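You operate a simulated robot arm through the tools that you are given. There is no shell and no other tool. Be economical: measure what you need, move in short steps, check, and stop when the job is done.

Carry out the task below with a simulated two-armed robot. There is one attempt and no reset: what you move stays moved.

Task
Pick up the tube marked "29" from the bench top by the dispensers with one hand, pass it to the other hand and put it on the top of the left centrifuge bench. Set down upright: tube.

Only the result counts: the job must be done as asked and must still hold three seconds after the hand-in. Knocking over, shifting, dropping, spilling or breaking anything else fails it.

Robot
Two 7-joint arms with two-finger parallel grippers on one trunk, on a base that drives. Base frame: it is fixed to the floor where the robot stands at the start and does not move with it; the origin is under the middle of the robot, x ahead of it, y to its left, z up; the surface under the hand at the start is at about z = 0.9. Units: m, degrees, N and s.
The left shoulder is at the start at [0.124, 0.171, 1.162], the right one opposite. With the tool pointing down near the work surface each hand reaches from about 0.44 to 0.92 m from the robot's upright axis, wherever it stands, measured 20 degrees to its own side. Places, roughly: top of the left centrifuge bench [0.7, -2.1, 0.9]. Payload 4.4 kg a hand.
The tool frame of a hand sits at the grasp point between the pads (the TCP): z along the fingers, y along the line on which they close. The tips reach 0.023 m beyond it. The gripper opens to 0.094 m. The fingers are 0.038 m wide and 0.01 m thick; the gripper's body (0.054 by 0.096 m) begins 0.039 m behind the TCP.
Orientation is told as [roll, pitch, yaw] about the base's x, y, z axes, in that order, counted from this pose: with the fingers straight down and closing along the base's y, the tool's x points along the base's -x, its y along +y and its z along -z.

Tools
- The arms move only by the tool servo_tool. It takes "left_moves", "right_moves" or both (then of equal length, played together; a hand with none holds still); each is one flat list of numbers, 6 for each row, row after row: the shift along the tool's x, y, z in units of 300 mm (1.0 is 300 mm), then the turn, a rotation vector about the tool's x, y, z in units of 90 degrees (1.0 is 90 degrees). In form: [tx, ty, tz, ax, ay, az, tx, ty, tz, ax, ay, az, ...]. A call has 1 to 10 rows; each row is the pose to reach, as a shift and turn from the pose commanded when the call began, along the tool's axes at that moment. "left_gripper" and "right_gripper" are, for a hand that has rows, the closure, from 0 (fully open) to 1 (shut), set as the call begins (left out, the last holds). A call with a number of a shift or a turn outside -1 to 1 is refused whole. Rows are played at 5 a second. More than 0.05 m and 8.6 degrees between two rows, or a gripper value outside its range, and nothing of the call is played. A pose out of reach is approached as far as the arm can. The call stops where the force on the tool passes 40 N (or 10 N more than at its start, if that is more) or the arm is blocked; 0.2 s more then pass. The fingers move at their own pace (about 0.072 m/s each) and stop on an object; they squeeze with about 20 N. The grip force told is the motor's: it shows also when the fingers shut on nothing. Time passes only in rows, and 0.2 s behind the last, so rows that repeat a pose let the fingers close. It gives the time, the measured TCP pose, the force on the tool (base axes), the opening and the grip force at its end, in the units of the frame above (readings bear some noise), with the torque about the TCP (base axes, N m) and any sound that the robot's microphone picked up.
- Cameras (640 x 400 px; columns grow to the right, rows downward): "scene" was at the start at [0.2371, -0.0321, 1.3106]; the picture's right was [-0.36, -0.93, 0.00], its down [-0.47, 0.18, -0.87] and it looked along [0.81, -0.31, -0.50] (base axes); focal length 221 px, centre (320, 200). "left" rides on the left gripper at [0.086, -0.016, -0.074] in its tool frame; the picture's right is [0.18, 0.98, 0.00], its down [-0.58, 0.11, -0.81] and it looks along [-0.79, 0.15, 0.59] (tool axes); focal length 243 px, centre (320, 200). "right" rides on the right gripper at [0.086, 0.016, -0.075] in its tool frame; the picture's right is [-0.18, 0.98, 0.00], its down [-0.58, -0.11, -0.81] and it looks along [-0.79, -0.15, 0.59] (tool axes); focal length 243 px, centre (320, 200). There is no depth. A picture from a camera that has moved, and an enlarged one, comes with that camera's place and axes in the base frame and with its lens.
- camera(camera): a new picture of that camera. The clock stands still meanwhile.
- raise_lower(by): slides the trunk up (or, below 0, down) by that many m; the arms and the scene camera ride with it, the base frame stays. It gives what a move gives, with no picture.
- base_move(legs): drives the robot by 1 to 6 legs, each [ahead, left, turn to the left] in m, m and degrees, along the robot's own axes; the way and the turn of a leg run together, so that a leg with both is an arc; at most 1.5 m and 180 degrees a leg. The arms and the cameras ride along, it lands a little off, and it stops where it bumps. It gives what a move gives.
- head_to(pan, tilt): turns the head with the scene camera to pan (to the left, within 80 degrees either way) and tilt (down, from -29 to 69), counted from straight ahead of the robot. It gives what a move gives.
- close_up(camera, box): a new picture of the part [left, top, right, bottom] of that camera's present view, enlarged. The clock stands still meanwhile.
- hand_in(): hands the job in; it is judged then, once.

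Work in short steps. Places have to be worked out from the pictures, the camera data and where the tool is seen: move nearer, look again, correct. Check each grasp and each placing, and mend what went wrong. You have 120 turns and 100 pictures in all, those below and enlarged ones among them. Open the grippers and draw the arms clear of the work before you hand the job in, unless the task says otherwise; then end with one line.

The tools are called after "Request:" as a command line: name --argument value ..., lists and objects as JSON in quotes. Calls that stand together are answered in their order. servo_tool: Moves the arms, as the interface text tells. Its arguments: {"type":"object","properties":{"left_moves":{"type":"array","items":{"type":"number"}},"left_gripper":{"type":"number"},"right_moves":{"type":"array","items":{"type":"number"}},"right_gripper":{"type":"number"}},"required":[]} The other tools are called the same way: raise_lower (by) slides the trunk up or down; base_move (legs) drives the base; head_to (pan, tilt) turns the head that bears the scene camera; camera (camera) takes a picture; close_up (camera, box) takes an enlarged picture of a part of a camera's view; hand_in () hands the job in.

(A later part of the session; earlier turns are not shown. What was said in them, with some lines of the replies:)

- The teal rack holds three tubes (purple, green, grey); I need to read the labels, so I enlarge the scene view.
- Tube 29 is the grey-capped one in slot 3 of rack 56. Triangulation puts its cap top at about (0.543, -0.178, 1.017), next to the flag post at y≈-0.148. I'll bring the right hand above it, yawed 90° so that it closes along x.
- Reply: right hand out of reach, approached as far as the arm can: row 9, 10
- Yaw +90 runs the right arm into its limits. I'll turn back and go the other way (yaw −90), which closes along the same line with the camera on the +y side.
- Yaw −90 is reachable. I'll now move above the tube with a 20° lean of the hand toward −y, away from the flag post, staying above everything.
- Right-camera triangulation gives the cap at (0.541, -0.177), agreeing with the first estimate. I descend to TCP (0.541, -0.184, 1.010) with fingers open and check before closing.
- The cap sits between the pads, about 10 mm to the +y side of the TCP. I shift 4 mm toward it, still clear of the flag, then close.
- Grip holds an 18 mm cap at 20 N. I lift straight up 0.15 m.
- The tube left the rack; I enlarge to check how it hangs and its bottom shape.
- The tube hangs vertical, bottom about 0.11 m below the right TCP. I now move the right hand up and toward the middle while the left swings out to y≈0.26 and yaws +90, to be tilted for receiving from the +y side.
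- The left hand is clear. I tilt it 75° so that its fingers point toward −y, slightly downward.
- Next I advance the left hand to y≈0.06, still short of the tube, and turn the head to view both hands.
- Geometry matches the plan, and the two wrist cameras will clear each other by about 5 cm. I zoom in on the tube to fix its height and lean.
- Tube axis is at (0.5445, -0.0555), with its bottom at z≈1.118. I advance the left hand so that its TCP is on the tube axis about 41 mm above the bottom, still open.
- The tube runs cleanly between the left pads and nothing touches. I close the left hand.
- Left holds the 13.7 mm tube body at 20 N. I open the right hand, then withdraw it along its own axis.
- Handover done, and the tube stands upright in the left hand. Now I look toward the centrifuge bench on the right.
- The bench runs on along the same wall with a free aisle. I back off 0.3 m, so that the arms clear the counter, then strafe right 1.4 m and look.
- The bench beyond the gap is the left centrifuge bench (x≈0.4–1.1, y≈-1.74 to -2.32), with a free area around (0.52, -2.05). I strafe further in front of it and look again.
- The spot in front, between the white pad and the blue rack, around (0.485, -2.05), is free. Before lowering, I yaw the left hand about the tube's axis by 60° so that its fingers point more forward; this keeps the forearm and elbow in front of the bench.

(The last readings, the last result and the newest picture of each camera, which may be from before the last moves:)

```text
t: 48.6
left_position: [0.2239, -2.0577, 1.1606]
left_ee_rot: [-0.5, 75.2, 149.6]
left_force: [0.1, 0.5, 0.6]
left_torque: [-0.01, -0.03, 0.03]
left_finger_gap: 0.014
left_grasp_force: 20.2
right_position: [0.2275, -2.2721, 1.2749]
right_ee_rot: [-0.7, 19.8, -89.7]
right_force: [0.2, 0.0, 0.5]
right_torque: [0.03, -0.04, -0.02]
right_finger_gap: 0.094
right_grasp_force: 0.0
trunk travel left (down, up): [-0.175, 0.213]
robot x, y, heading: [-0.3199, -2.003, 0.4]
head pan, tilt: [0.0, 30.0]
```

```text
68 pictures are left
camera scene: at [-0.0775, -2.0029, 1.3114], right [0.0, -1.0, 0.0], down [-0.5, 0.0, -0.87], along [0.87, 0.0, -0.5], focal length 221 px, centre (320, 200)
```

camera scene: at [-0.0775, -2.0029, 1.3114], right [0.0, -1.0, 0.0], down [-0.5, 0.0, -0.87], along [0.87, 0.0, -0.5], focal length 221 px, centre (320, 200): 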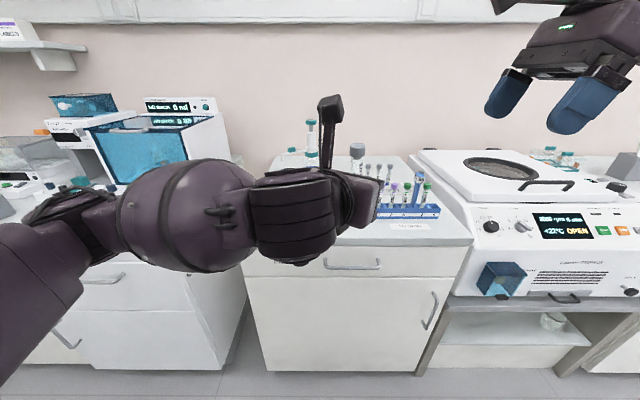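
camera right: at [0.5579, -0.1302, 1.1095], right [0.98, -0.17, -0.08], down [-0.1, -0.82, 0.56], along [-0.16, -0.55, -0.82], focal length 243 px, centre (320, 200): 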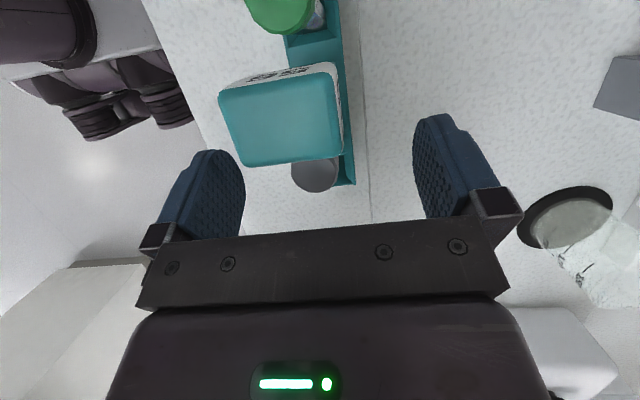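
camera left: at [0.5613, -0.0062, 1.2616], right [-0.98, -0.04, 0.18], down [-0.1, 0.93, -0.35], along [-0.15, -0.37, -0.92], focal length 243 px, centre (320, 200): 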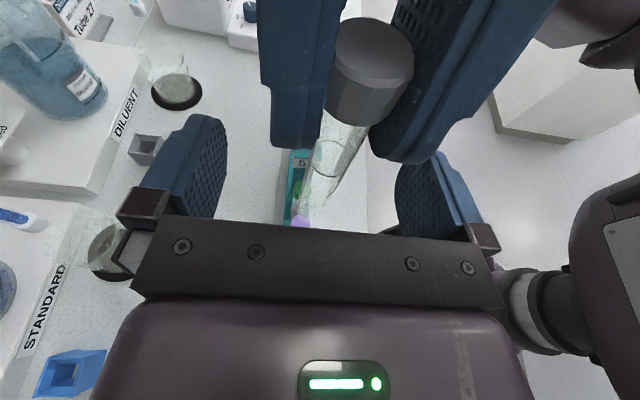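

Good configuration. I extend the left hand 0.13 m forward, then drive ahead 0.14 m, which brings the tube above (0.49, -2.06).

Request:
servo_tool --left_moves '[0.024, -0.054, 0.0906, 0, 0, 0, 0.0485, -0.1085, 0.181, 0, 0, 0, 0.0728, -0.163, 0.272, 0, 0, 0, 0.097, -0.217, 0.3625, 0, 0, 0]'

Request:
base_move --legs '[[0.14, 0, 0]]'

Request:
camera --camera "left"

Request:
camera --camera "scene"

Request:
camera --camera "right"

```text
t: 49.6
left_position: [0.3564, -2.0552, 1.1589]
left_ee_rot: [0.4, 75.0, 150.2]
left_force: [0.4, 0.0, -0.7]
left_torque: [0.0, 0.01, 0.02]
left_finger_gap: 0.0139
left_grasp_force: 20.2
right_position: [0.23, -2.2722, 1.2715]
right_ee_rot: [-0.9, 19.9, -89.8]
right_force: [-0.4, -0.4, 0.2]
right_torque: [-0.02, 0.01, -0.04]
right_finger_gap: 0.0941
right_grasp_force: 0.2
trunk travel left (down, up): [-0.175, 0.213]
robot x, y, heading: [-0.3196, -2.0015, 0.3]
head pan, tilt: [0.0, 30.0]
```

```text
t: 51.0
left_position: [0.4977, -2.0548, 1.1595]
left_ee_rot: [0.4, 75.0, 150.3]
left_force: [0.3, -0.5, 0.0]
left_torque: [0.02, -0.01, -0.01]
left_finger_gap: 0.0141
left_grasp_force: 19.9
right_position: [0.3713, -2.2701, 1.2714]
right_ee_rot: [-0.9, 19.8, -89.8]
right_force: [0.1, 0.3, 0.1]
right_torque: [0.04, 0.03, 0.01]
right_finger_gap: 0.0938
right_grasp_force: 0.1
trunk travel left (down, up): [-0.175, 0.213]
robot x, y, heading: [-0.1812, -2.0031, 0.1]
head pan, tilt: [0.0, 30.0]
```

```text
67 pictures are left
camera left: at [0.4631, -2.0151, 1.2618], right [-0.45, -0.87, 0.18], down [-0.86, 0.37, -0.35], along [0.24, -0.31, -0.92], focal length 243 px, centre (320, 200)
```

left: 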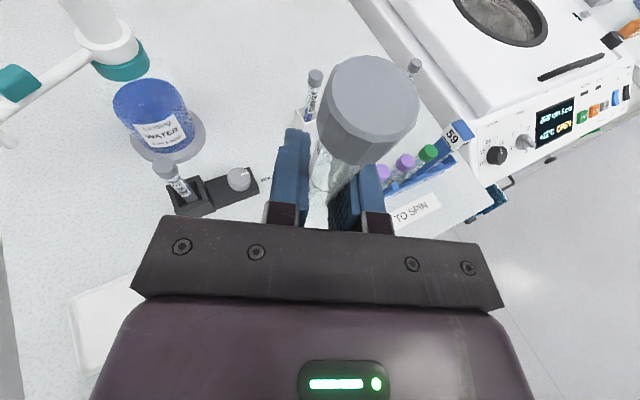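

```text
66 pictures are left
camera scene: at [0.0665, -2.0017, 1.3105], right [0.0, -1.0, 0.0], down [-0.5, 0.0, -0.87], along [0.87, 0.0, -0.5], focal length 221 px, centre (320, 200)
```

scene: 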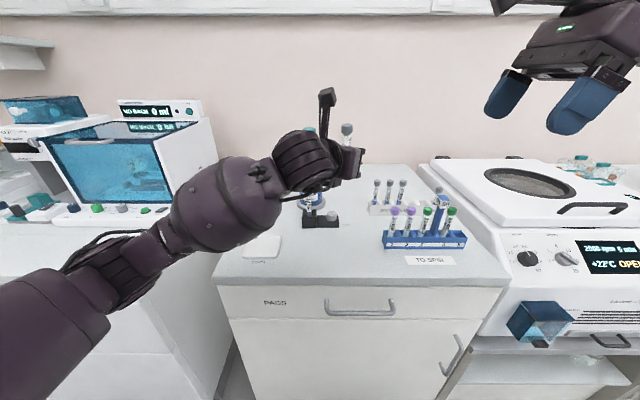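

```text
65 pictures are left
camera right: at [0.3892, -2.2147, 1.371], right [0.98, -0.16, -0.08], down [-0.09, -0.82, 0.56], along [-0.15, -0.55, -0.82], focal length 243 px, centre (320, 200)
```

right: 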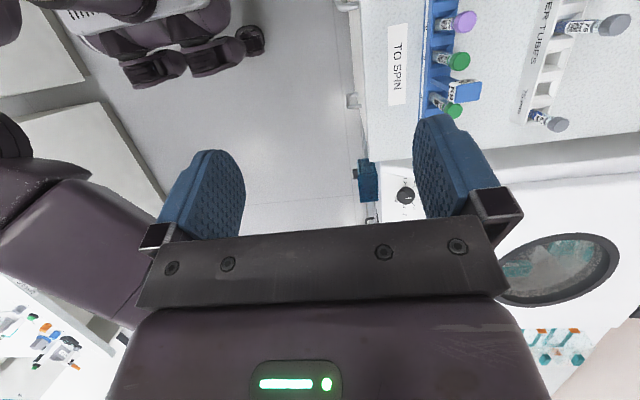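

The spot is clear. To keep the elbow away from the counter edge when lowering, I back the base 0.1 m and extend the arm the same amount forward.

Request:
base_move --legs '[[-0.1, 0, 0]]'

Request:
servo_tool --left_moves '[0.021, -0.047, 0.079, 0, 0, 0, 0.042, -0.0945, 0.158, 0, 0, 0, 0.0635, -0.142, 0.237, 0, 0, 0]'

```text
t: 52.1
left_position: [0.3971, -2.0556, 1.1593]
left_ee_rot: [0.3, 75.0, 150.2]
left_force: [0.2, -0.7, 0.6]
left_torque: [0.0, 0.01, 0.0]
left_finger_gap: 0.0139
left_grasp_force: 19.9
right_position: [0.2707, -2.2713, 1.2717]
right_ee_rot: [-0.9, 19.8, -89.8]
right_force: [0.6, -0.4, -0.4]
right_torque: [-0.02, -0.03, 0.01]
right_finger_gap: 0.0943
right_grasp_force: 0.1
trunk travel left (down, up): [-0.175, 0.213]
robot x, y, heading: [-0.2774, -2.0046, 0.3]
head pan, tilt: [0.0, 30.0]
```

```text
t: 52.9
left_position: [0.4858, -2.0557, 1.1596]
left_ee_rot: [0.3, 74.8, 150.3]
left_force: [-0.1, 0.5, -0.4]
left_torque: [0.0, 0.03, -0.03]
left_finger_gap: 0.0142
left_grasp_force: 20.0
right_position: [0.2725, -2.2728, 1.2721]
right_ee_rot: [-0.9, 19.8, -89.8]
right_force: [0.3, -0.4, 0.2]
right_torque: [0.0, -0.01, -0.02]
right_finger_gap: 0.094
right_grasp_force: 0.0
trunk travel left (down, up): [-0.175, 0.213]
robot x, y, heading: [-0.2758, -2.0014, 0.3]
head pan, tilt: [0.0, 30.0]
```

Now I lower the left arm 0.14 m vertically, which leaves the tube's bottom at about 0.98, and inspect.

Request:
servo_tool --left_moves '[-0.113, 0, 0.0303, 0, 0, 0, -0.2255, 0, 0.0605, 0, 0, 0, -0.338, 0, 0.091, 0, 0, 0, -0.451, 0, 0.121, 0, 0, 0]'

Request:
camera --camera "scene"

Request:
camera --camera "left"

Request:
camera --camera "right"

```text
t: 53.9
left_position: [0.4906, -2.0348, 1.062]
left_ee_rot: [0.7, 75.2, 149.4]
left_force: [-0.2, -0.3, 0.1]
left_torque: [0.0, 0.0, -0.04]
left_finger_gap: 0.0142
left_grasp_force: 19.9
left hand out of reach, approached as far as the arm can: row 2, 3, 4
right_position: [0.2745, -2.2701, 1.2713]
right_ee_rot: [-1.0, 19.6, -89.8]
right_force: [0.9, 0.0, -0.6]
right_torque: [-0.03, 0.0, -0.01]
right_finger_gap: 0.0937
right_grasp_force: 0.1
trunk travel left (down, up): [-0.175, 0.213]
robot x, y, heading: [-0.2762, -2.0017, 0.5]
head pan, tilt: [0.0, 30.0]
```

```text
64 pictures are left
camera scene: at [-0.0315, -2.0011, 1.3098], right [0.0, -1.0, 0.0], down [-0.5, 0.0, -0.87], along [0.87, 0.0, -0.5], focal length 221 px, centre (320, 200)
```

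scene: 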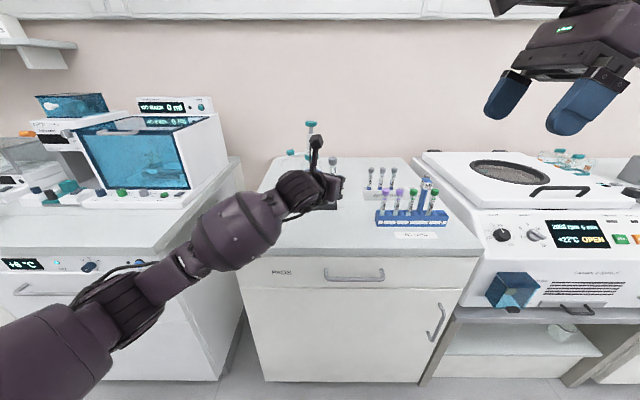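

```text
63 pictures are left
camera left: at [0.457, -1.9942, 1.1648], right [-0.47, -0.86, 0.18], down [-0.85, 0.39, -0.35], along [0.24, -0.32, -0.92], focal length 243 px, centre (320, 200)
```

left: 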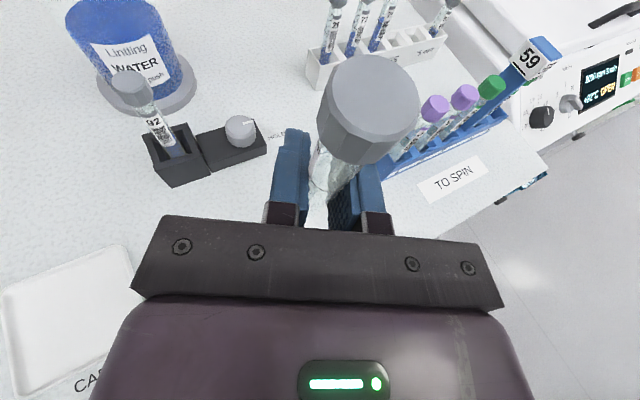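

```text
62 pictures are left
camera right: at [0.2917, -2.2138, 1.3694], right [0.98, -0.16, -0.08], down [-0.09, -0.82, 0.56], along [-0.16, -0.55, -0.82], focal length 243 px, centre (320, 200)
```

right: 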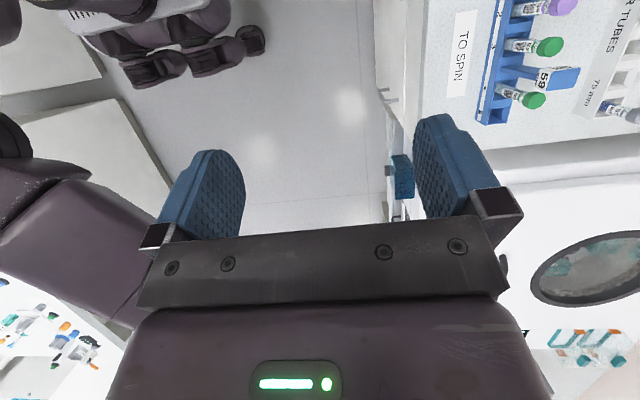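

The arm hit a limit at z=1.062, with pose otherwise fine and the tube still vertical over a clear spot. I use the trunk for the rest, first 0.10 m down.

Request:
raise_lower --by -0.1

Request:
camera --camera "scene"

Request:
camera --camera "left"

```text
t: 54.7
left_position: [0.5017, -2.0377, 0.9295]
left_ee_rot: [13.5, 68.8, 161.2]
left_force: [-4.0, 2.3, 14.0]
left_torque: [0.7, 0.75, -0.03]
left_finger_gap: 0.0136
left_grasp_force: 20.4
right_position: [0.2808, -2.2703, 1.2119]
right_ee_rot: [-2.7, 19.8, -90.3]
right_force: [0.0, -0.5, -0.7]
right_torque: [-0.01, -0.01, 0.0]
right_finger_gap: 0.094
right_grasp_force: 0.1
trunk travel left (down, up): [-0.127, 0.262]
robot x, y, heading: [-0.2817, -2.0043, 0.4]
head pan, tilt: [0.0, 30.0]
stopped: the force on the tool passed its limit at 104 N (the readings are from after the stop); the commanded pose is now the measured one
```

```text
61 pictures are left
camera scene: at [0.0147, -2.0013, 1.2536], right [0.01, -1.0, 0.0], down [-0.5, 0.0, -0.87], along [0.87, 0.01, -0.5], focal length 221 px, centre (320, 200)
```

scene: 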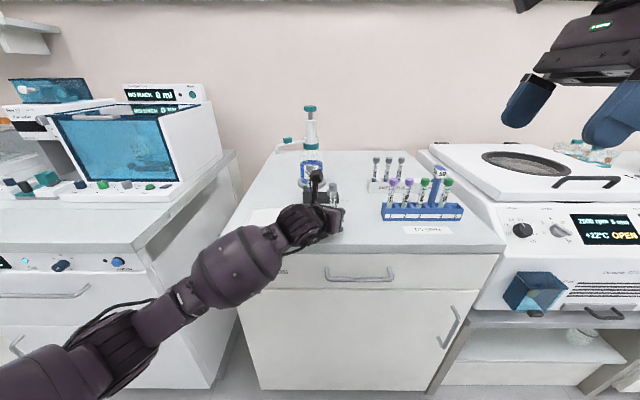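

```text
60 pictures are left
camera left: at [0.483, -1.9941, 1.0352], right [-0.45, -0.86, 0.25], down [-0.89, 0.39, -0.25], along [0.11, -0.34, -0.93], focal length 243 px, centre (320, 200)
```

left: 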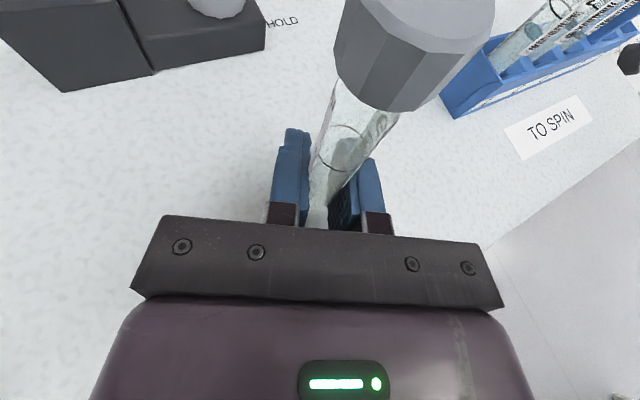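

The hand came lower than expected (z 0.93) and tipped; the tube likely touched the bench. I lift the left hand 50 mm straight up before correcting the attitude.

Request:
servo_tool --left_moves '[0.0517, 0.0047, -0.0195, 0, 0, 0, 0.1033, 0.0093, -0.039, 0, 0, 0, 0.155, 0.014, -0.0585, 0, 0, 0]'

Request:
camera --camera "left"

Request:
camera --camera "scene"

```text
t: 55.5
left_position: [0.5057, -2.0368, 0.9767]
left_ee_rot: [13.3, 68.5, 161.1]
left_force: [-0.7, -0.4, 0.5]
left_torque: [0.0, -0.02, -0.03]
left_finger_gap: 0.0137
left_grasp_force: 20.1
right_position: [0.2825, -2.271, 1.213]
right_ee_rot: [-2.7, 19.7, -90.3]
right_force: [-0.2, -0.7, -0.2]
right_torque: [0.01, 0.02, 0.01]
right_finger_gap: 0.0941
right_grasp_force: 0.1
trunk travel left (down, up): [-0.127, 0.262]
robot x, y, heading: [-0.275, -2.0039, 0.1]
head pan, tilt: [0.0, 30.0]
```

```text
59 pictures are left
camera left: at [0.4856, -1.994, 1.0825], right [-0.45, -0.86, 0.25], down [-0.89, 0.39, -0.24], along [0.11, -0.33, -0.94], focal length 243 px, centre (320, 200)
```

left: 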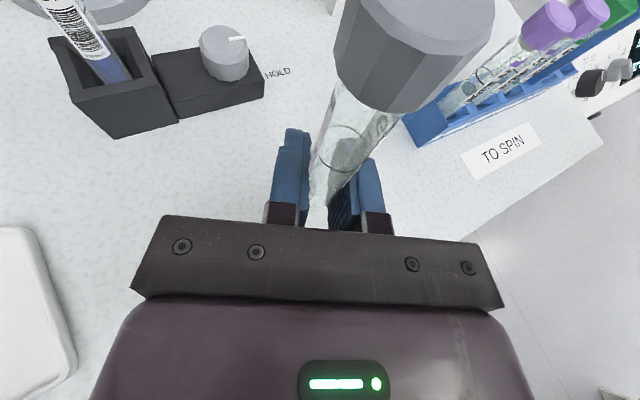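

```text
58 pictures are left
camera scene: at [0.0159, -2.0017, 1.2536], right [0.01, -1.0, 0.0], down [-0.5, 0.0, -0.87], along [0.87, 0.0, -0.5], focal length 221 px, centre (320, 200)
```

scene: 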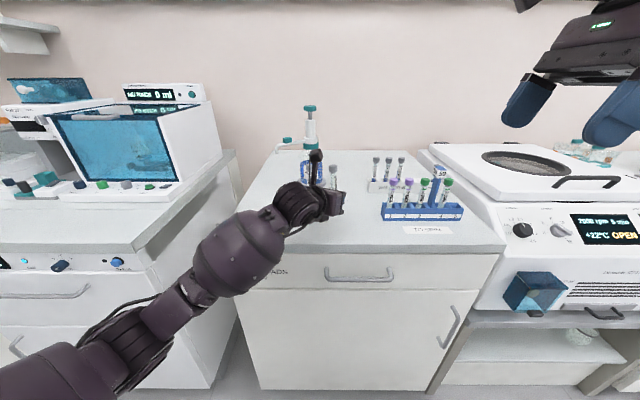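

The tube slid about 13 mm up in the grip without rotating relative to the hand. I restore the hand's attitude to [0, 75, 150] so the tube is vertical again.

Request:
servo_tool --left_moves '[0, 0, 0, 0.0156, 0.0315, 0.0231, 0, 0, 0, 0.0312, 0.063, 0.0462, 0, 0, 0, 0.0312, 0.063, 0.0462]'

Request:
camera --camera "left"

Request:
close_up --camera "scene" --box '[240, 130, 400, 250]'

```text
t: 56.3
left_position: [0.5002, -2.0408, 0.9758]
left_ee_rot: [6.1, 74.6, 152.2]
left_force: [0.2, -0.3, -1.2]
left_torque: [0.04, 0.01, -0.03]
left_finger_gap: 0.014
left_grasp_force: 20.1
left hand out of reach, approached as far as the arm can: row 1, 2, 3
right_position: [0.2813, -2.273, 1.2111]
right_ee_rot: [-2.6, 19.9, -90.4]
right_force: [0.0, -0.6, -0.7]
right_torque: [0.07, -0.01, -0.01]
right_finger_gap: 0.0941
right_grasp_force: 0.1
trunk travel left (down, up): [-0.127, 0.262]
robot x, y, heading: [-0.2765, -2.0044, 0.4]
head pan, tilt: [0.0, 30.0]
```

```text
57 pictures are left
camera left: at [0.4705, -1.996, 1.0776], right [-0.51, -0.84, 0.21], down [-0.84, 0.42, -0.34], along [0.2, -0.35, -0.92], focal length 243 px, centre (320, 200)
```

left: 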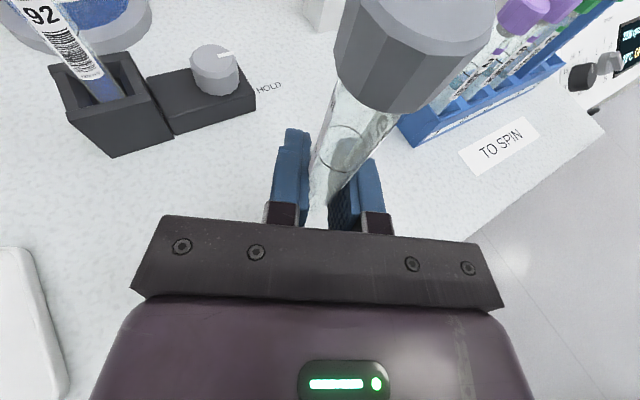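

```text
3.33 times, centred on (320, 190) of scene
camera zoom: at [0.0162, -2.0038, 1.2535], right [0.0, -1.0, 0.0], down [-0.5, 0.0, -0.87], along [0.87, 0.0, -0.5], focal length 738 px, centre (320, 233)
```

zoom: 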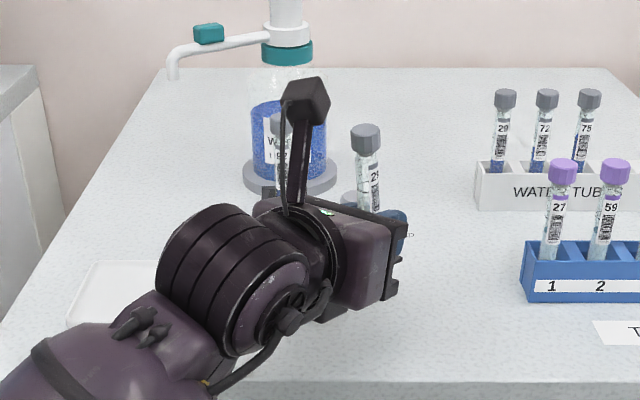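

Attitude is nearly right, with the hand leaning only about 1.6°, but the tube looks tilted in the scene view. I zoom in to measure its lean.

Request:
close_up --camera "scene" --box '[310, 150, 350, 190]'

Request:
close_up --camera "left" --box '[260, 0, 460, 240]'

```text
10.00 times, centred on (330, 170) of scene
camera zoom: at [0.0162, -2.0038, 1.2535], right [0.0, -1.0, 0.0], down [-0.5, 0.0, -0.87], along [0.87, 0.0, -0.5], focal length 2212 px, centre (220, 500)
```

zoom: 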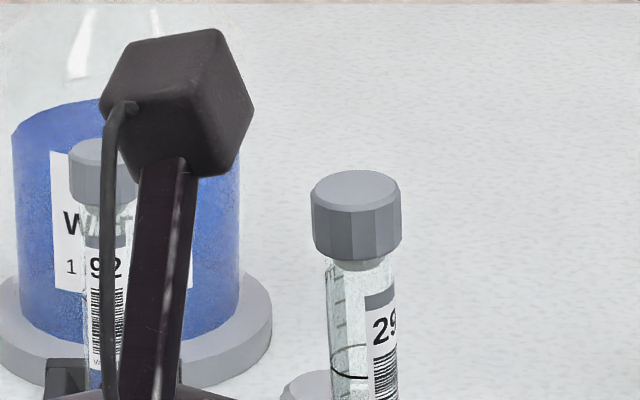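

```text
1.67 times, centred on (360, 120) of left
camera zoom: at [0.4705, -1.996, 1.0776], right [-0.51, -0.84, 0.21], down [-0.84, 0.42, -0.34], along [0.2, -0.35, -0.92], focal length 404 px, centre (253, 333)
```

zoom: 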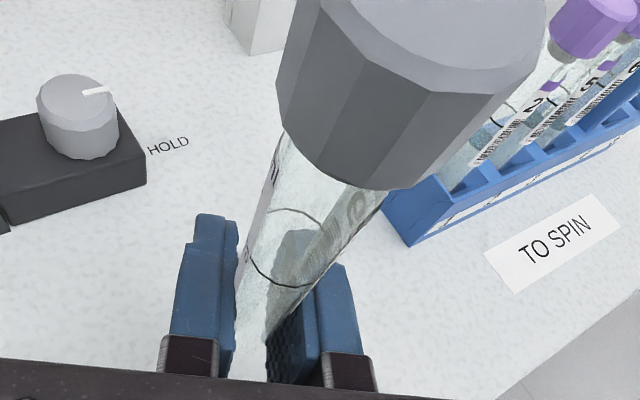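

The tube's cap leans back about 5° toward the hand (it pivoted slightly in the grip). I rotate the hand to compensate, tipping about its pad axis.

Request:
servo_tool --left_moves '[0, 0, 0, 0, -0.031, 0.009, 0, 0, 0, 0, -0.062, 0.018, 0, 0, 0, 0, -0.062, 0.018]'

Request:
close_up --camera "scene" --box '[300, 140, 360, 200]'

Request:
camera --camera "right"

```text
t: 57.1
left_position: [0.5011, -2.0375, 0.976]
left_ee_rot: [0.5, 69.2, 146.0]
left_force: [0.0, -0.8, -1.5]
left_torque: [0.01, -0.01, 0.02]
left_finger_gap: 0.0143
left_grasp_force: 20.2
right_position: [0.2821, -2.2705, 1.212]
right_ee_rot: [-2.6, 19.7, -90.4]
right_force: [0.5, 0.1, 0.1]
right_torque: [0.05, 0.04, -0.01]
right_finger_gap: 0.094
right_grasp_force: 0.1
trunk travel left (down, up): [-0.127, 0.262]
robot x, y, heading: [-0.274, -1.9996, 0.2]
head pan, tilt: [0.0, 30.0]
```

```text
6.67 times, centred on (330, 170) of scene
camera zoom: at [0.016, -2.0017, 1.2536], right [0.01, -1.0, 0.0], down [-0.5, 0.0, -0.87], along [0.87, 0.0, -0.5], focal length 1475 px, centre (253, 400)
```

zoom: 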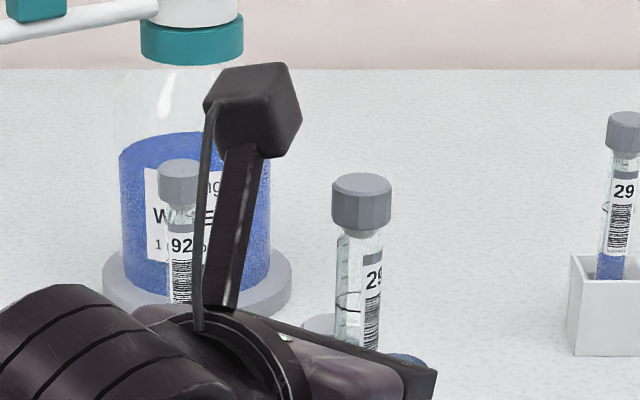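

```text
52 pictures are left
camera right: at [0.3017, -2.2144, 1.3107], right [0.98, -0.16, -0.1], down [-0.08, -0.82, 0.57], along [-0.18, -0.55, -0.82], focal length 243 px, centre (320, 200)
```

right: 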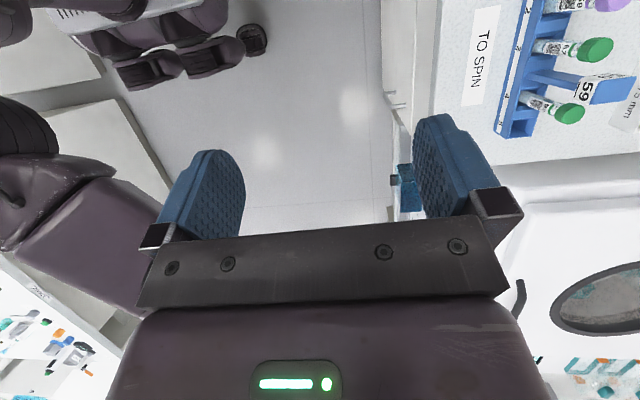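

The tube is now within about 1° of vertical. I lower 35 mm, to about 12 mm above the expected contact, and recheck.

Request:
servo_tool --left_moves '[-0.0545, 0, 0.0207, 0, -0.006, 0, -0.109, 0, 0.0414, 0, -0.012, 0, -0.109, 0, 0.0414, 0, -0.012, 0]'

Request:
camera --camera "left"

Request:
close_up --camera "scene" --box '[300, 140, 360, 200]'

```text
t: 57.9
left_position: [0.5003, -2.0386, 0.943]
left_ee_rot: [0.4, 68.2, 145.9]
left_force: [0.3, 0.4, 0.5]
left_torque: [0.01, -0.02, -0.05]
left_finger_gap: 0.0141
left_grasp_force: 20.5
right_position: [0.2812, -2.2698, 1.2132]
right_ee_rot: [-2.5, 19.8, -90.3]
right_force: [-0.1, 0.5, -0.2]
right_torque: [0.0, -0.01, 0.02]
right_finger_gap: 0.094
right_grasp_force: 0.0
trunk travel left (down, up): [-0.127, 0.262]
robot x, y, heading: [-0.2775, -2.0058, 0.6]
head pan, tilt: [0.0, 30.0]
```

```text
51 pictures are left
camera left: at [0.479, -2.0031, 1.0498], right [-0.5, -0.85, 0.17], down [-0.86, 0.46, -0.24], along [0.12, -0.27, -0.96], focal length 243 px, centre (320, 200)
```

left: 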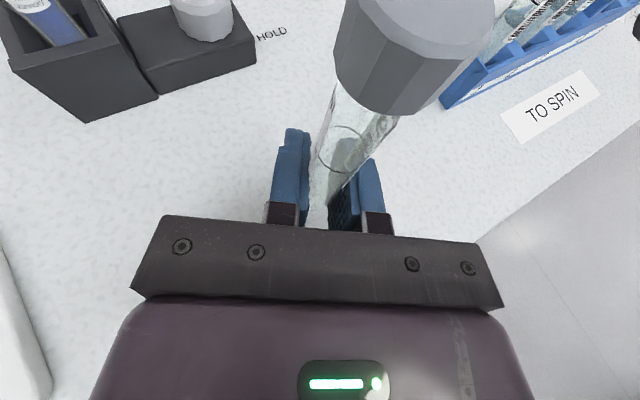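

```text
6.67 times, centred on (330, 170) of scene
camera zoom: at [0.0158, -2.0016, 1.2537], right [0.01, -1.0, 0.0], down [-0.5, 0.0, -0.87], along [0.87, 0.0, -0.5], focal length 1475 px, centre (253, 400)
```

zoom: 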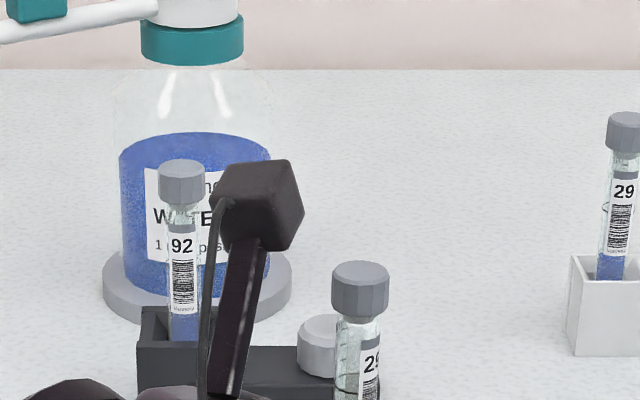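

Tracking is good; I estimate ~12–15 mm to the bench. I go down in small increments watching the force.

Request:
servo_tool --left_moves '[-0.0125, 0, 0.0049, 0, 0, 0, -0.025, 0, 0.0099, 0, 0, 0]'

Request:
servo_tool --left_moves '[-0.0062, 0, 0.0025, 0, 0, 0, -0.0062, 0, 0.0025, 0, 0, 0]'

```text
t: 58.5
left_position: [0.5014, -2.0391, 0.9336]
left_ee_rot: [0.4, 68.1, 146.0]
left_force: [1.0, -0.2, -0.2]
left_torque: [0.02, 0.0, 0.01]
left_finger_gap: 0.0139
left_grasp_force: 20.3
right_position: [0.2822, -2.2717, 1.2135]
right_ee_rot: [-2.6, 19.8, -90.3]
right_force: [-0.1, 0.0, 0.5]
right_torque: [0.0, 0.03, 0.02]
right_finger_gap: 0.0938
right_grasp_force: 0.0
trunk travel left (down, up): [-0.127, 0.262]
robot x, y, heading: [-0.2788, -2.0013, 0.3]
head pan, tilt: [0.0, 30.0]
```

```text
t: 59.1
left_position: [0.5008, -2.0384, 0.9315]
left_ee_rot: [0.5, 68.1, 145.9]
left_force: [-0.4, -0.9, -0.5]
left_torque: [-0.02, 0.03, 0.03]
left_finger_gap: 0.0139
left_grasp_force: 20.7
right_position: [0.2815, -2.271, 1.2122]
right_ee_rot: [-2.6, 19.8, -90.2]
right_force: [-0.2, -0.9, 0.6]
right_torque: [0.01, -0.02, -0.03]
right_finger_gap: 0.0941
right_grasp_force: 0.0
trunk travel left (down, up): [-0.127, 0.262]
robot x, y, heading: [-0.2755, -2.0051, -0.0]
head pan, tilt: [0.0, 30.0]
```

No contact yet; I continue in 1.5 mm steps.

Request:
servo_tool --left_moves '[-0.0047, 0, 0.0019, 0, 0, 0, -0.0047, 0, 0.0019, 0, 0, 0]'

Request:
servo_tool --left_moves '[-0.0047, 0, 0.0019, 0, 0, 0, -0.0047, 0, 0.0019, 0, 0, 0]'

```text
t: 59.7
left_position: [0.4996, -2.0388, 0.9307]
left_ee_rot: [0.4, 68.1, 146.0]
left_force: [0.1, -0.3, -0.6]
left_torque: [-0.01, -0.03, -0.01]
left_finger_gap: 0.0139
left_grasp_force: 19.6
right_position: [0.2824, -2.2702, 1.2129]
right_ee_rot: [-2.7, 19.7, -90.2]
right_force: [0.5, 0.1, -0.2]
right_torque: [-0.02, 0.05, 0.0]
right_finger_gap: 0.0941
right_grasp_force: 0.0
trunk travel left (down, up): [-0.127, 0.262]
robot x, y, heading: [-0.2755, -2.0007, 0.2]
head pan, tilt: [0.0, 30.0]
```

```text
t: 60.3
left_position: [0.4988, -2.0388, 0.9277]
left_ee_rot: [0.5, 68.1, 146.0]
left_force: [0.2, -0.7, -1.4]
left_torque: [-0.07, -0.02, -0.02]
left_finger_gap: 0.0139
left_grasp_force: 20.1
right_position: [0.2818, -2.2706, 1.2127]
right_ee_rot: [-2.6, 19.8, -90.2]
right_force: [0.2, -0.9, 0.3]
right_torque: [0.01, 0.02, 0.02]
right_finger_gap: 0.0937
right_grasp_force: 0.1
trunk travel left (down, up): [-0.127, 0.262]
robot x, y, heading: [-0.2785, -2.0074, 0.2]
head pan, tilt: [0.0, 30.0]
```

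Still no clear contact at z≈0.928. I look at the clearance before proceeding.

Request:
close_up --camera "scene" --box '[290, 160, 370, 220]'

Request:
close_up --camera "left" --box '[250, 90, 450, 240]'

```text
6.67 times, centred on (330, 190) of scene
camera zoom: at [0.016, -2.0016, 1.2537], right [0.01, -1.0, 0.0], down [-0.5, 0.0, -0.87], along [0.87, 0.0, -0.5], focal length 1475 px, centre (253, 267)
```

zoom: 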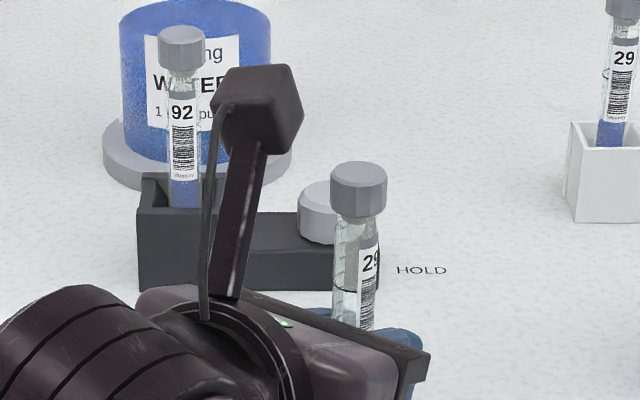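

```text
2.67 times, centred on (350, 165) of left
camera zoom: at [0.4793, -2.0032, 1.0361], right [-0.5, -0.85, 0.17], down [-0.86, 0.46, -0.24], along [0.12, -0.27, -0.96], focal length 647 px, centre (240, 293)
```

zoom: 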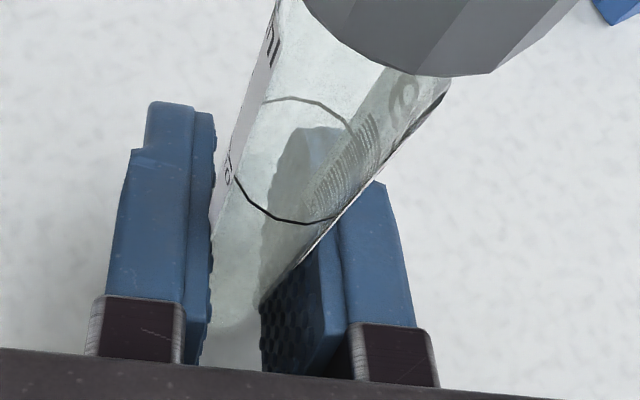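

The tube looks vertical and close to the bench. I keep lowering in small steps.

Request:
servo_tool --left_moves '[-0.0047, 0, 0.0019, 0, 0, 0, -0.0047, 0, 0.0019, 0, 0, 0]'

Request:
servo_tool --left_moves '[-0.0031, 0, 0.0012, 0, 0, 0, -0.0031, 0, 0.0012, 0, 0, 0]'

```text
t: 60.9
left_position: [0.4995, -2.0383, 0.9276]
left_ee_rot: [0.4, 68.2, 145.9]
left_force: [0.2, 0.0, 3.7]
left_torque: [0.17, 0.15, -0.03]
left_finger_gap: 0.0139
left_grasp_force: 20.0
right_position: [0.2815, -2.2709, 1.2131]
right_ee_rot: [-2.5, 19.8, -90.3]
right_force: [-1.8, 0.9, 0.4]
right_torque: [-0.01, 0.03, 0.0]
right_finger_gap: 0.0943
right_grasp_force: 0.1
trunk travel left (down, up): [-0.127, 0.262]
robot x, y, heading: [-0.2789, -2.0028, 0.1]
head pan, tilt: [0.0, 30.0]
```

```text
t: 61.5
left_position: [0.4999, -2.0383, 0.9289]
left_ee_rot: [0.4, 68.2, 145.8]
left_force: [-0.1, -1.0, 8.2]
left_torque: [0.35, 0.36, 0.06]
left_finger_gap: 0.0136
left_grasp_force: 20.4
right_position: [0.2805, -2.2713, 1.213]
right_ee_rot: [-2.5, 19.8, -90.2]
right_force: [-0.1, -0.3, -0.1]
right_torque: [-0.02, 0.04, -0.01]
right_finger_gap: 0.0937
right_grasp_force: 0.1
trunk travel left (down, up): [-0.127, 0.262]
robot x, y, heading: [-0.2745, -2.0053, 0.3]
head pan, tilt: [0.0, 30.0]
```

The contact torque shows something about 6 cm behind the TCP touching, so the hand underside meets the bench first. The tube's bottom should be within a few mm. I back up 1 mm, then open just ~2 mm so the tube settles on the bench while still guided.

Request:
servo_tool --left_moves '[0.0047, 0, -0.0019, 0, 0, 0, 0.0047, 0, -0.0019, 0, 0, 0]'

Request:
servo_tool --left_moves '[0, 0, 0, 0, 0, 0, 0, 0, 0, 0, 0, 0, 0, 0, 0, 0, 0, 0]' --left_gripper 0.835

Request:
close_up --camera "scene" --box '[290, 160, 370, 220]'

Request:
close_up --camera "left" --box '[250, 0, 500, 240]'

```text
t: 62.1
left_position: [0.4997, -2.0387, 0.9272]
left_ee_rot: [0.5, 68.2, 145.9]
left_force: [0.9, -2.1, 5.4]
left_torque: [0.17, 0.08, 0.04]
left_finger_gap: 0.0142
left_grasp_force: 19.8
right_position: [0.2819, -2.2711, 1.2135]
right_ee_rot: [-2.6, 19.8, -90.3]
right_force: [-0.8, 0.3, 0.1]
right_torque: [0.01, 0.01, -0.02]
right_finger_gap: 0.0941
right_grasp_force: 0.0
trunk travel left (down, up): [-0.127, 0.262]
robot x, y, heading: [-0.2713, -2.0035, 0.4]
head pan, tilt: [0.0, 30.0]
```

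```text
t: 62.9
left_position: [0.4993, -2.0388, 0.9274]
left_ee_rot: [0.5, 68.1, 146.1]
left_force: [1.0, -2.1, 3.7]
left_torque: [0.13, 0.13, 0.06]
left_finger_gap: 0.0159
left_grasp_force: 0.4
right_position: [0.2826, -2.2703, 1.2128]
right_ee_rot: [-2.6, 19.8, -90.2]
right_force: [-0.1, -0.1, -0.4]
right_torque: [-0.03, 0.0, 0.0]
right_finger_gap: 0.0941
right_grasp_force: 0.0
trunk travel left (down, up): [-0.127, 0.262]
robot x, y, heading: [-0.2761, -2.0063, 0.2]
head pan, tilt: [0.0, 30.0]
```

```text
6.67 times, centred on (330, 190) of scene
camera zoom: at [0.0157, -2.0018, 1.2537], right [0.01, -1.0, 0.0], down [-0.5, 0.0, -0.87], along [0.87, 0.0, -0.5], focal length 1475 px, centre (253, 267)
```

zoom: 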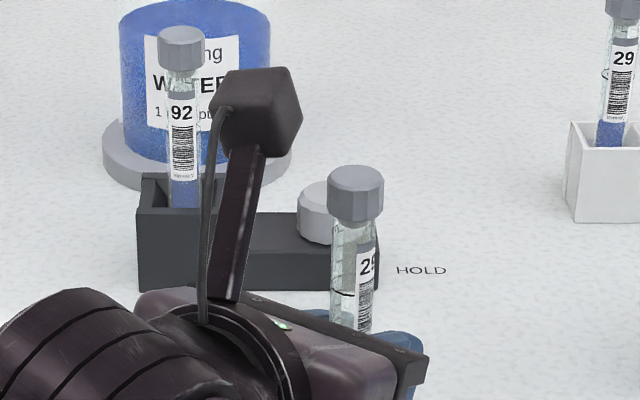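

```text
1.67 times, centred on (375, 120) of left
camera zoom: at [0.4791, -2.0029, 1.0352], right [-0.5, -0.85, 0.17], down [-0.86, 0.46, -0.24], along [0.12, -0.27, -0.96], focal length 404 px, centre (228, 333)
```

zoom: 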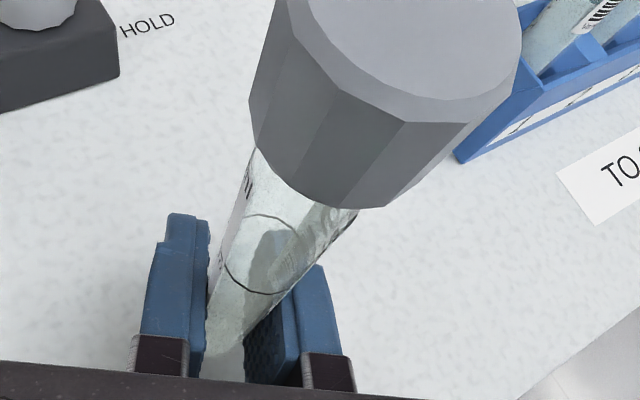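

The tube settled about 2 mm and stands upright between the loosened pads. I open a bit wider and verify that it stands alone.

Request:
servo_tool --left_moves '[0, 0, 0, 0, 0, 0, 0, 0, 0, 0, 0, 0, 0, 0, 0, 0, 0, 0]' --left_gripper 0.5

Request:
close_up --camera "scene" --box '[290, 160, 370, 220]'

Request:
camera --camera "left"

```text
t: 63.7
left_position: [0.4986, -2.039, 0.9282]
left_ee_rot: [0.4, 68.1, 146.1]
left_force: [-0.6, -0.9, 2.0]
left_torque: [0.08, 0.11, 0.11]
left_finger_gap: 0.047
left_grasp_force: 0.1
right_position: [0.2809, -2.271, 1.2122]
right_ee_rot: [-2.7, 19.9, -90.3]
right_force: [-1.0, -0.2, 1.1]
right_torque: [0.0, 0.02, 0.0]
right_finger_gap: 0.094
right_grasp_force: 0.1
trunk travel left (down, up): [-0.127, 0.262]
robot x, y, heading: [-0.2794, -2.0035, 0.5]
head pan, tilt: [0.0, 30.0]
```

```text
6.67 times, centred on (330, 190) of scene
camera zoom: at [0.0157, -2.0017, 1.2537], right [0.01, -1.0, 0.0], down [-0.5, 0.0, -0.87], along [0.87, 0.0, -0.5], focal length 1475 px, centre (253, 267)
```

zoom: 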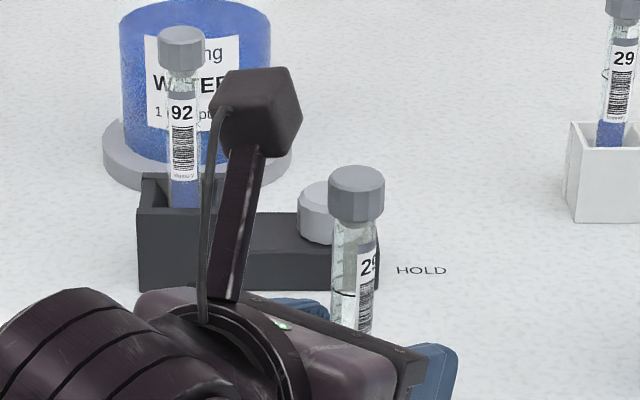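

```text
44 pictures are left
camera left: at [0.4791, -2.0028, 1.0352], right [-0.5, -0.85, 0.17], down [-0.86, 0.46, -0.24], along [0.12, -0.27, -0.96], focal length 243 px, centre (320, 200)
```

left: 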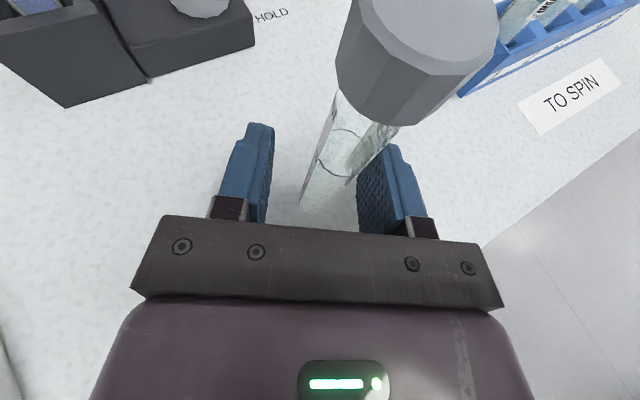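

It stands free. I withdraw the left hand slowly straight back along its fingers.

Request:
servo_tool --left_moves '[0, 0, -0.03, 0, 0, 0, 0, 0, -0.06, 0, 0, 0, 0, 0, -0.1, 0, 0, 0, 0, 0, -0.15, 0, 0, 0]'

Request:
camera --camera "left"

```text
t: 64.7
left_position: [0.4659, -2.0146, 0.9446]
left_ee_rot: [0.5, 68.1, 146.1]
left_force: [-0.6, -0.4, -0.7]
left_torque: [0.01, 0.0, 0.0]
left_finger_gap: 0.047
left_grasp_force: 0.0
right_position: [0.2818, -2.2699, 1.2124]
right_ee_rot: [-2.5, 19.8, -90.3]
right_force: [-0.4, 0.1, -0.5]
right_torque: [0.0, -0.02, 0.02]
right_finger_gap: 0.094
right_grasp_force: 0.0
trunk travel left (down, up): [-0.127, 0.262]
robot x, y, heading: [-0.2744, -2.0041, 0.3]
head pan, tilt: [0.0, 30.0]
```

```text
43 pictures are left
camera left: at [0.4451, -1.9788, 1.0526], right [-0.5, -0.85, 0.17], down [-0.86, 0.46, -0.24], along [0.12, -0.27, -0.96], focal length 243 px, centre (320, 200)
```

left: 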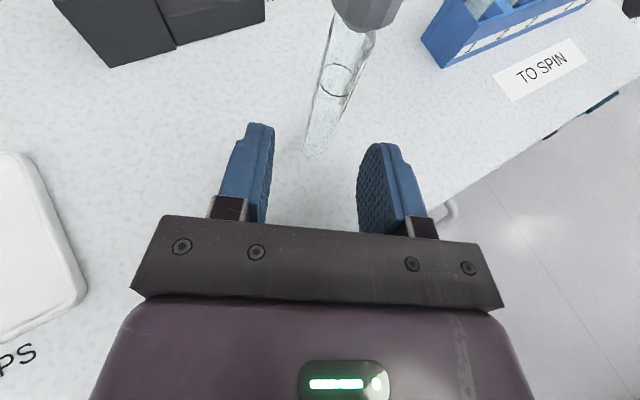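

The fingers have cleared the tube, which stands upright. I withdraw a further 0.11 m.

Request:
servo_tool --left_moves '[0, 0, -0.1, 0, 0, 0, 0, 0, -0.2, 0, 0, 0, 0, 0, -0.3, 0, 0, 0, 0, 0, -0.38, 0, 0, 0]' --left_gripper 0

Request:
camera --camera "scene"

Request:
camera --camera "left"

```text
t: 65.7
left_position: [0.3777, -1.9564, 0.987]
left_ee_rot: [0.5, 68.1, 145.9]
left_force: [0.2, 0.0, 0.3]
left_torque: [-0.02, 0.01, 0.0]
left_finger_gap: 0.0938
left_grasp_force: 0.1
right_position: [0.2803, -2.2705, 1.2125]
right_ee_rot: [-2.5, 19.8, -90.3]
right_force: [-0.7, 0.0, -0.2]
right_torque: [0.03, 0.0, -0.01]
right_finger_gap: 0.094
right_grasp_force: 0.0
trunk travel left (down, up): [-0.127, 0.262]
robot x, y, heading: [-0.2769, -2.0043, 0.1]
head pan, tilt: [0.0, 30.0]
```

```text
42 pictures are left
camera scene: at [0.0157, -2.0015, 1.2538], right [0.01, -1.0, 0.0], down [-0.5, 0.0, -0.87], along [0.87, 0.0, -0.5], focal length 221 px, centre (320, 200)
```

scene: 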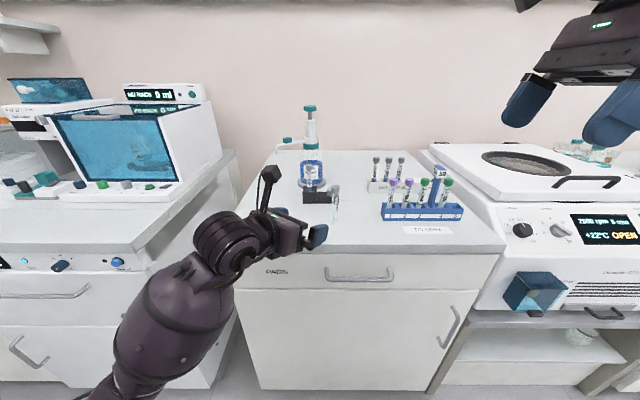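

```text
41 pictures are left
camera left: at [0.3573, -1.9211, 1.0945], right [-0.5, -0.85, 0.17], down [-0.86, 0.46, -0.24], along [0.12, -0.27, -0.96], focal length 243 px, centre (320, 200)
```

left: 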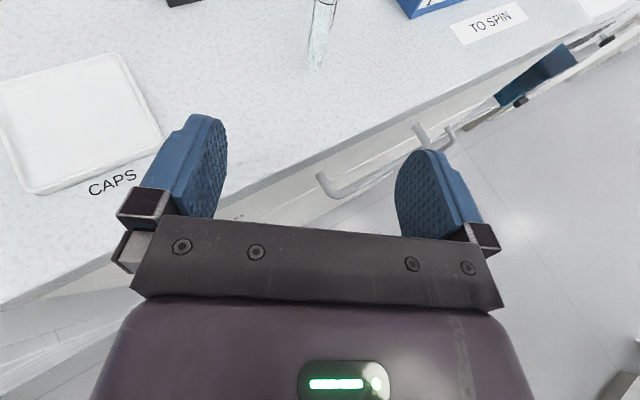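

The tube stands alone. I back the base away to clear the arm from the bench, then verify.

Request:
base_move --legs '[[-0.25, 0, 0]]'

Request:
close_up --camera "scene" --box '[240, 120, 440, 250]'

```text
t: 67.5
left_position: [0.1312, -1.9597, 0.9874]
left_ee_rot: [0.6, 68.1, 145.9]
left_force: [-0.2, -0.8, 0.7]
left_torque: [0.0, 0.01, 0.0]
left_finger_gap: 0.0939
left_grasp_force: 0.1
right_position: [0.0348, -2.273, 1.2126]
right_ee_rot: [-2.5, 19.8, -90.4]
right_force: [0.2, 0.3, -0.3]
right_torque: [0.0, -0.01, -0.04]
right_finger_gap: 0.0937
right_grasp_force: 0.0
trunk travel left (down, up): [-0.127, 0.262]
robot x, y, heading: [-0.5258, -2.0052, -0.0]
head pan, tilt: [0.0, 30.0]
```

```text
3.08 times, centred on (340, 185) of scene
camera zoom: at [-0.2319, -2.0031, 1.2537], right [0.0, -1.0, 0.0], down [-0.5, 0.0, -0.87], along [0.87, 0.0, -0.5], focal length 681 px, centre (258, 246)
```

zoom: 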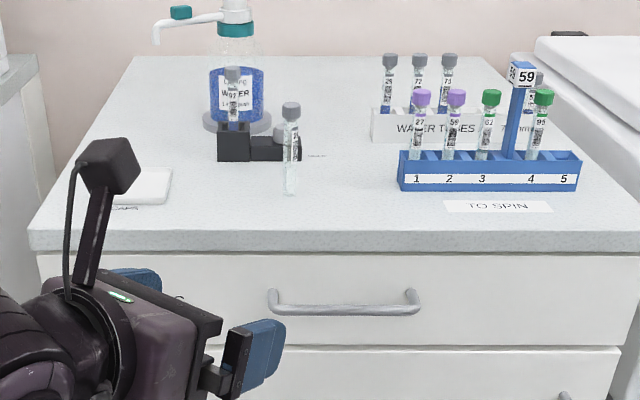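

Tube 29 stands upright on the left centrifuge bench, nothing else is disturbed, and both grippers are open and clear. I hand in.

Request:
hand_in

```text
The job is handed in.
```

I picked tube 29 out of rack 56 with the right hand, passed it to the left and set it down upright on the left centrifuge bench. During lowering, the left hand hit the bench top at over 100 N; the last pictures show the tube standing and nothing else knocked over.
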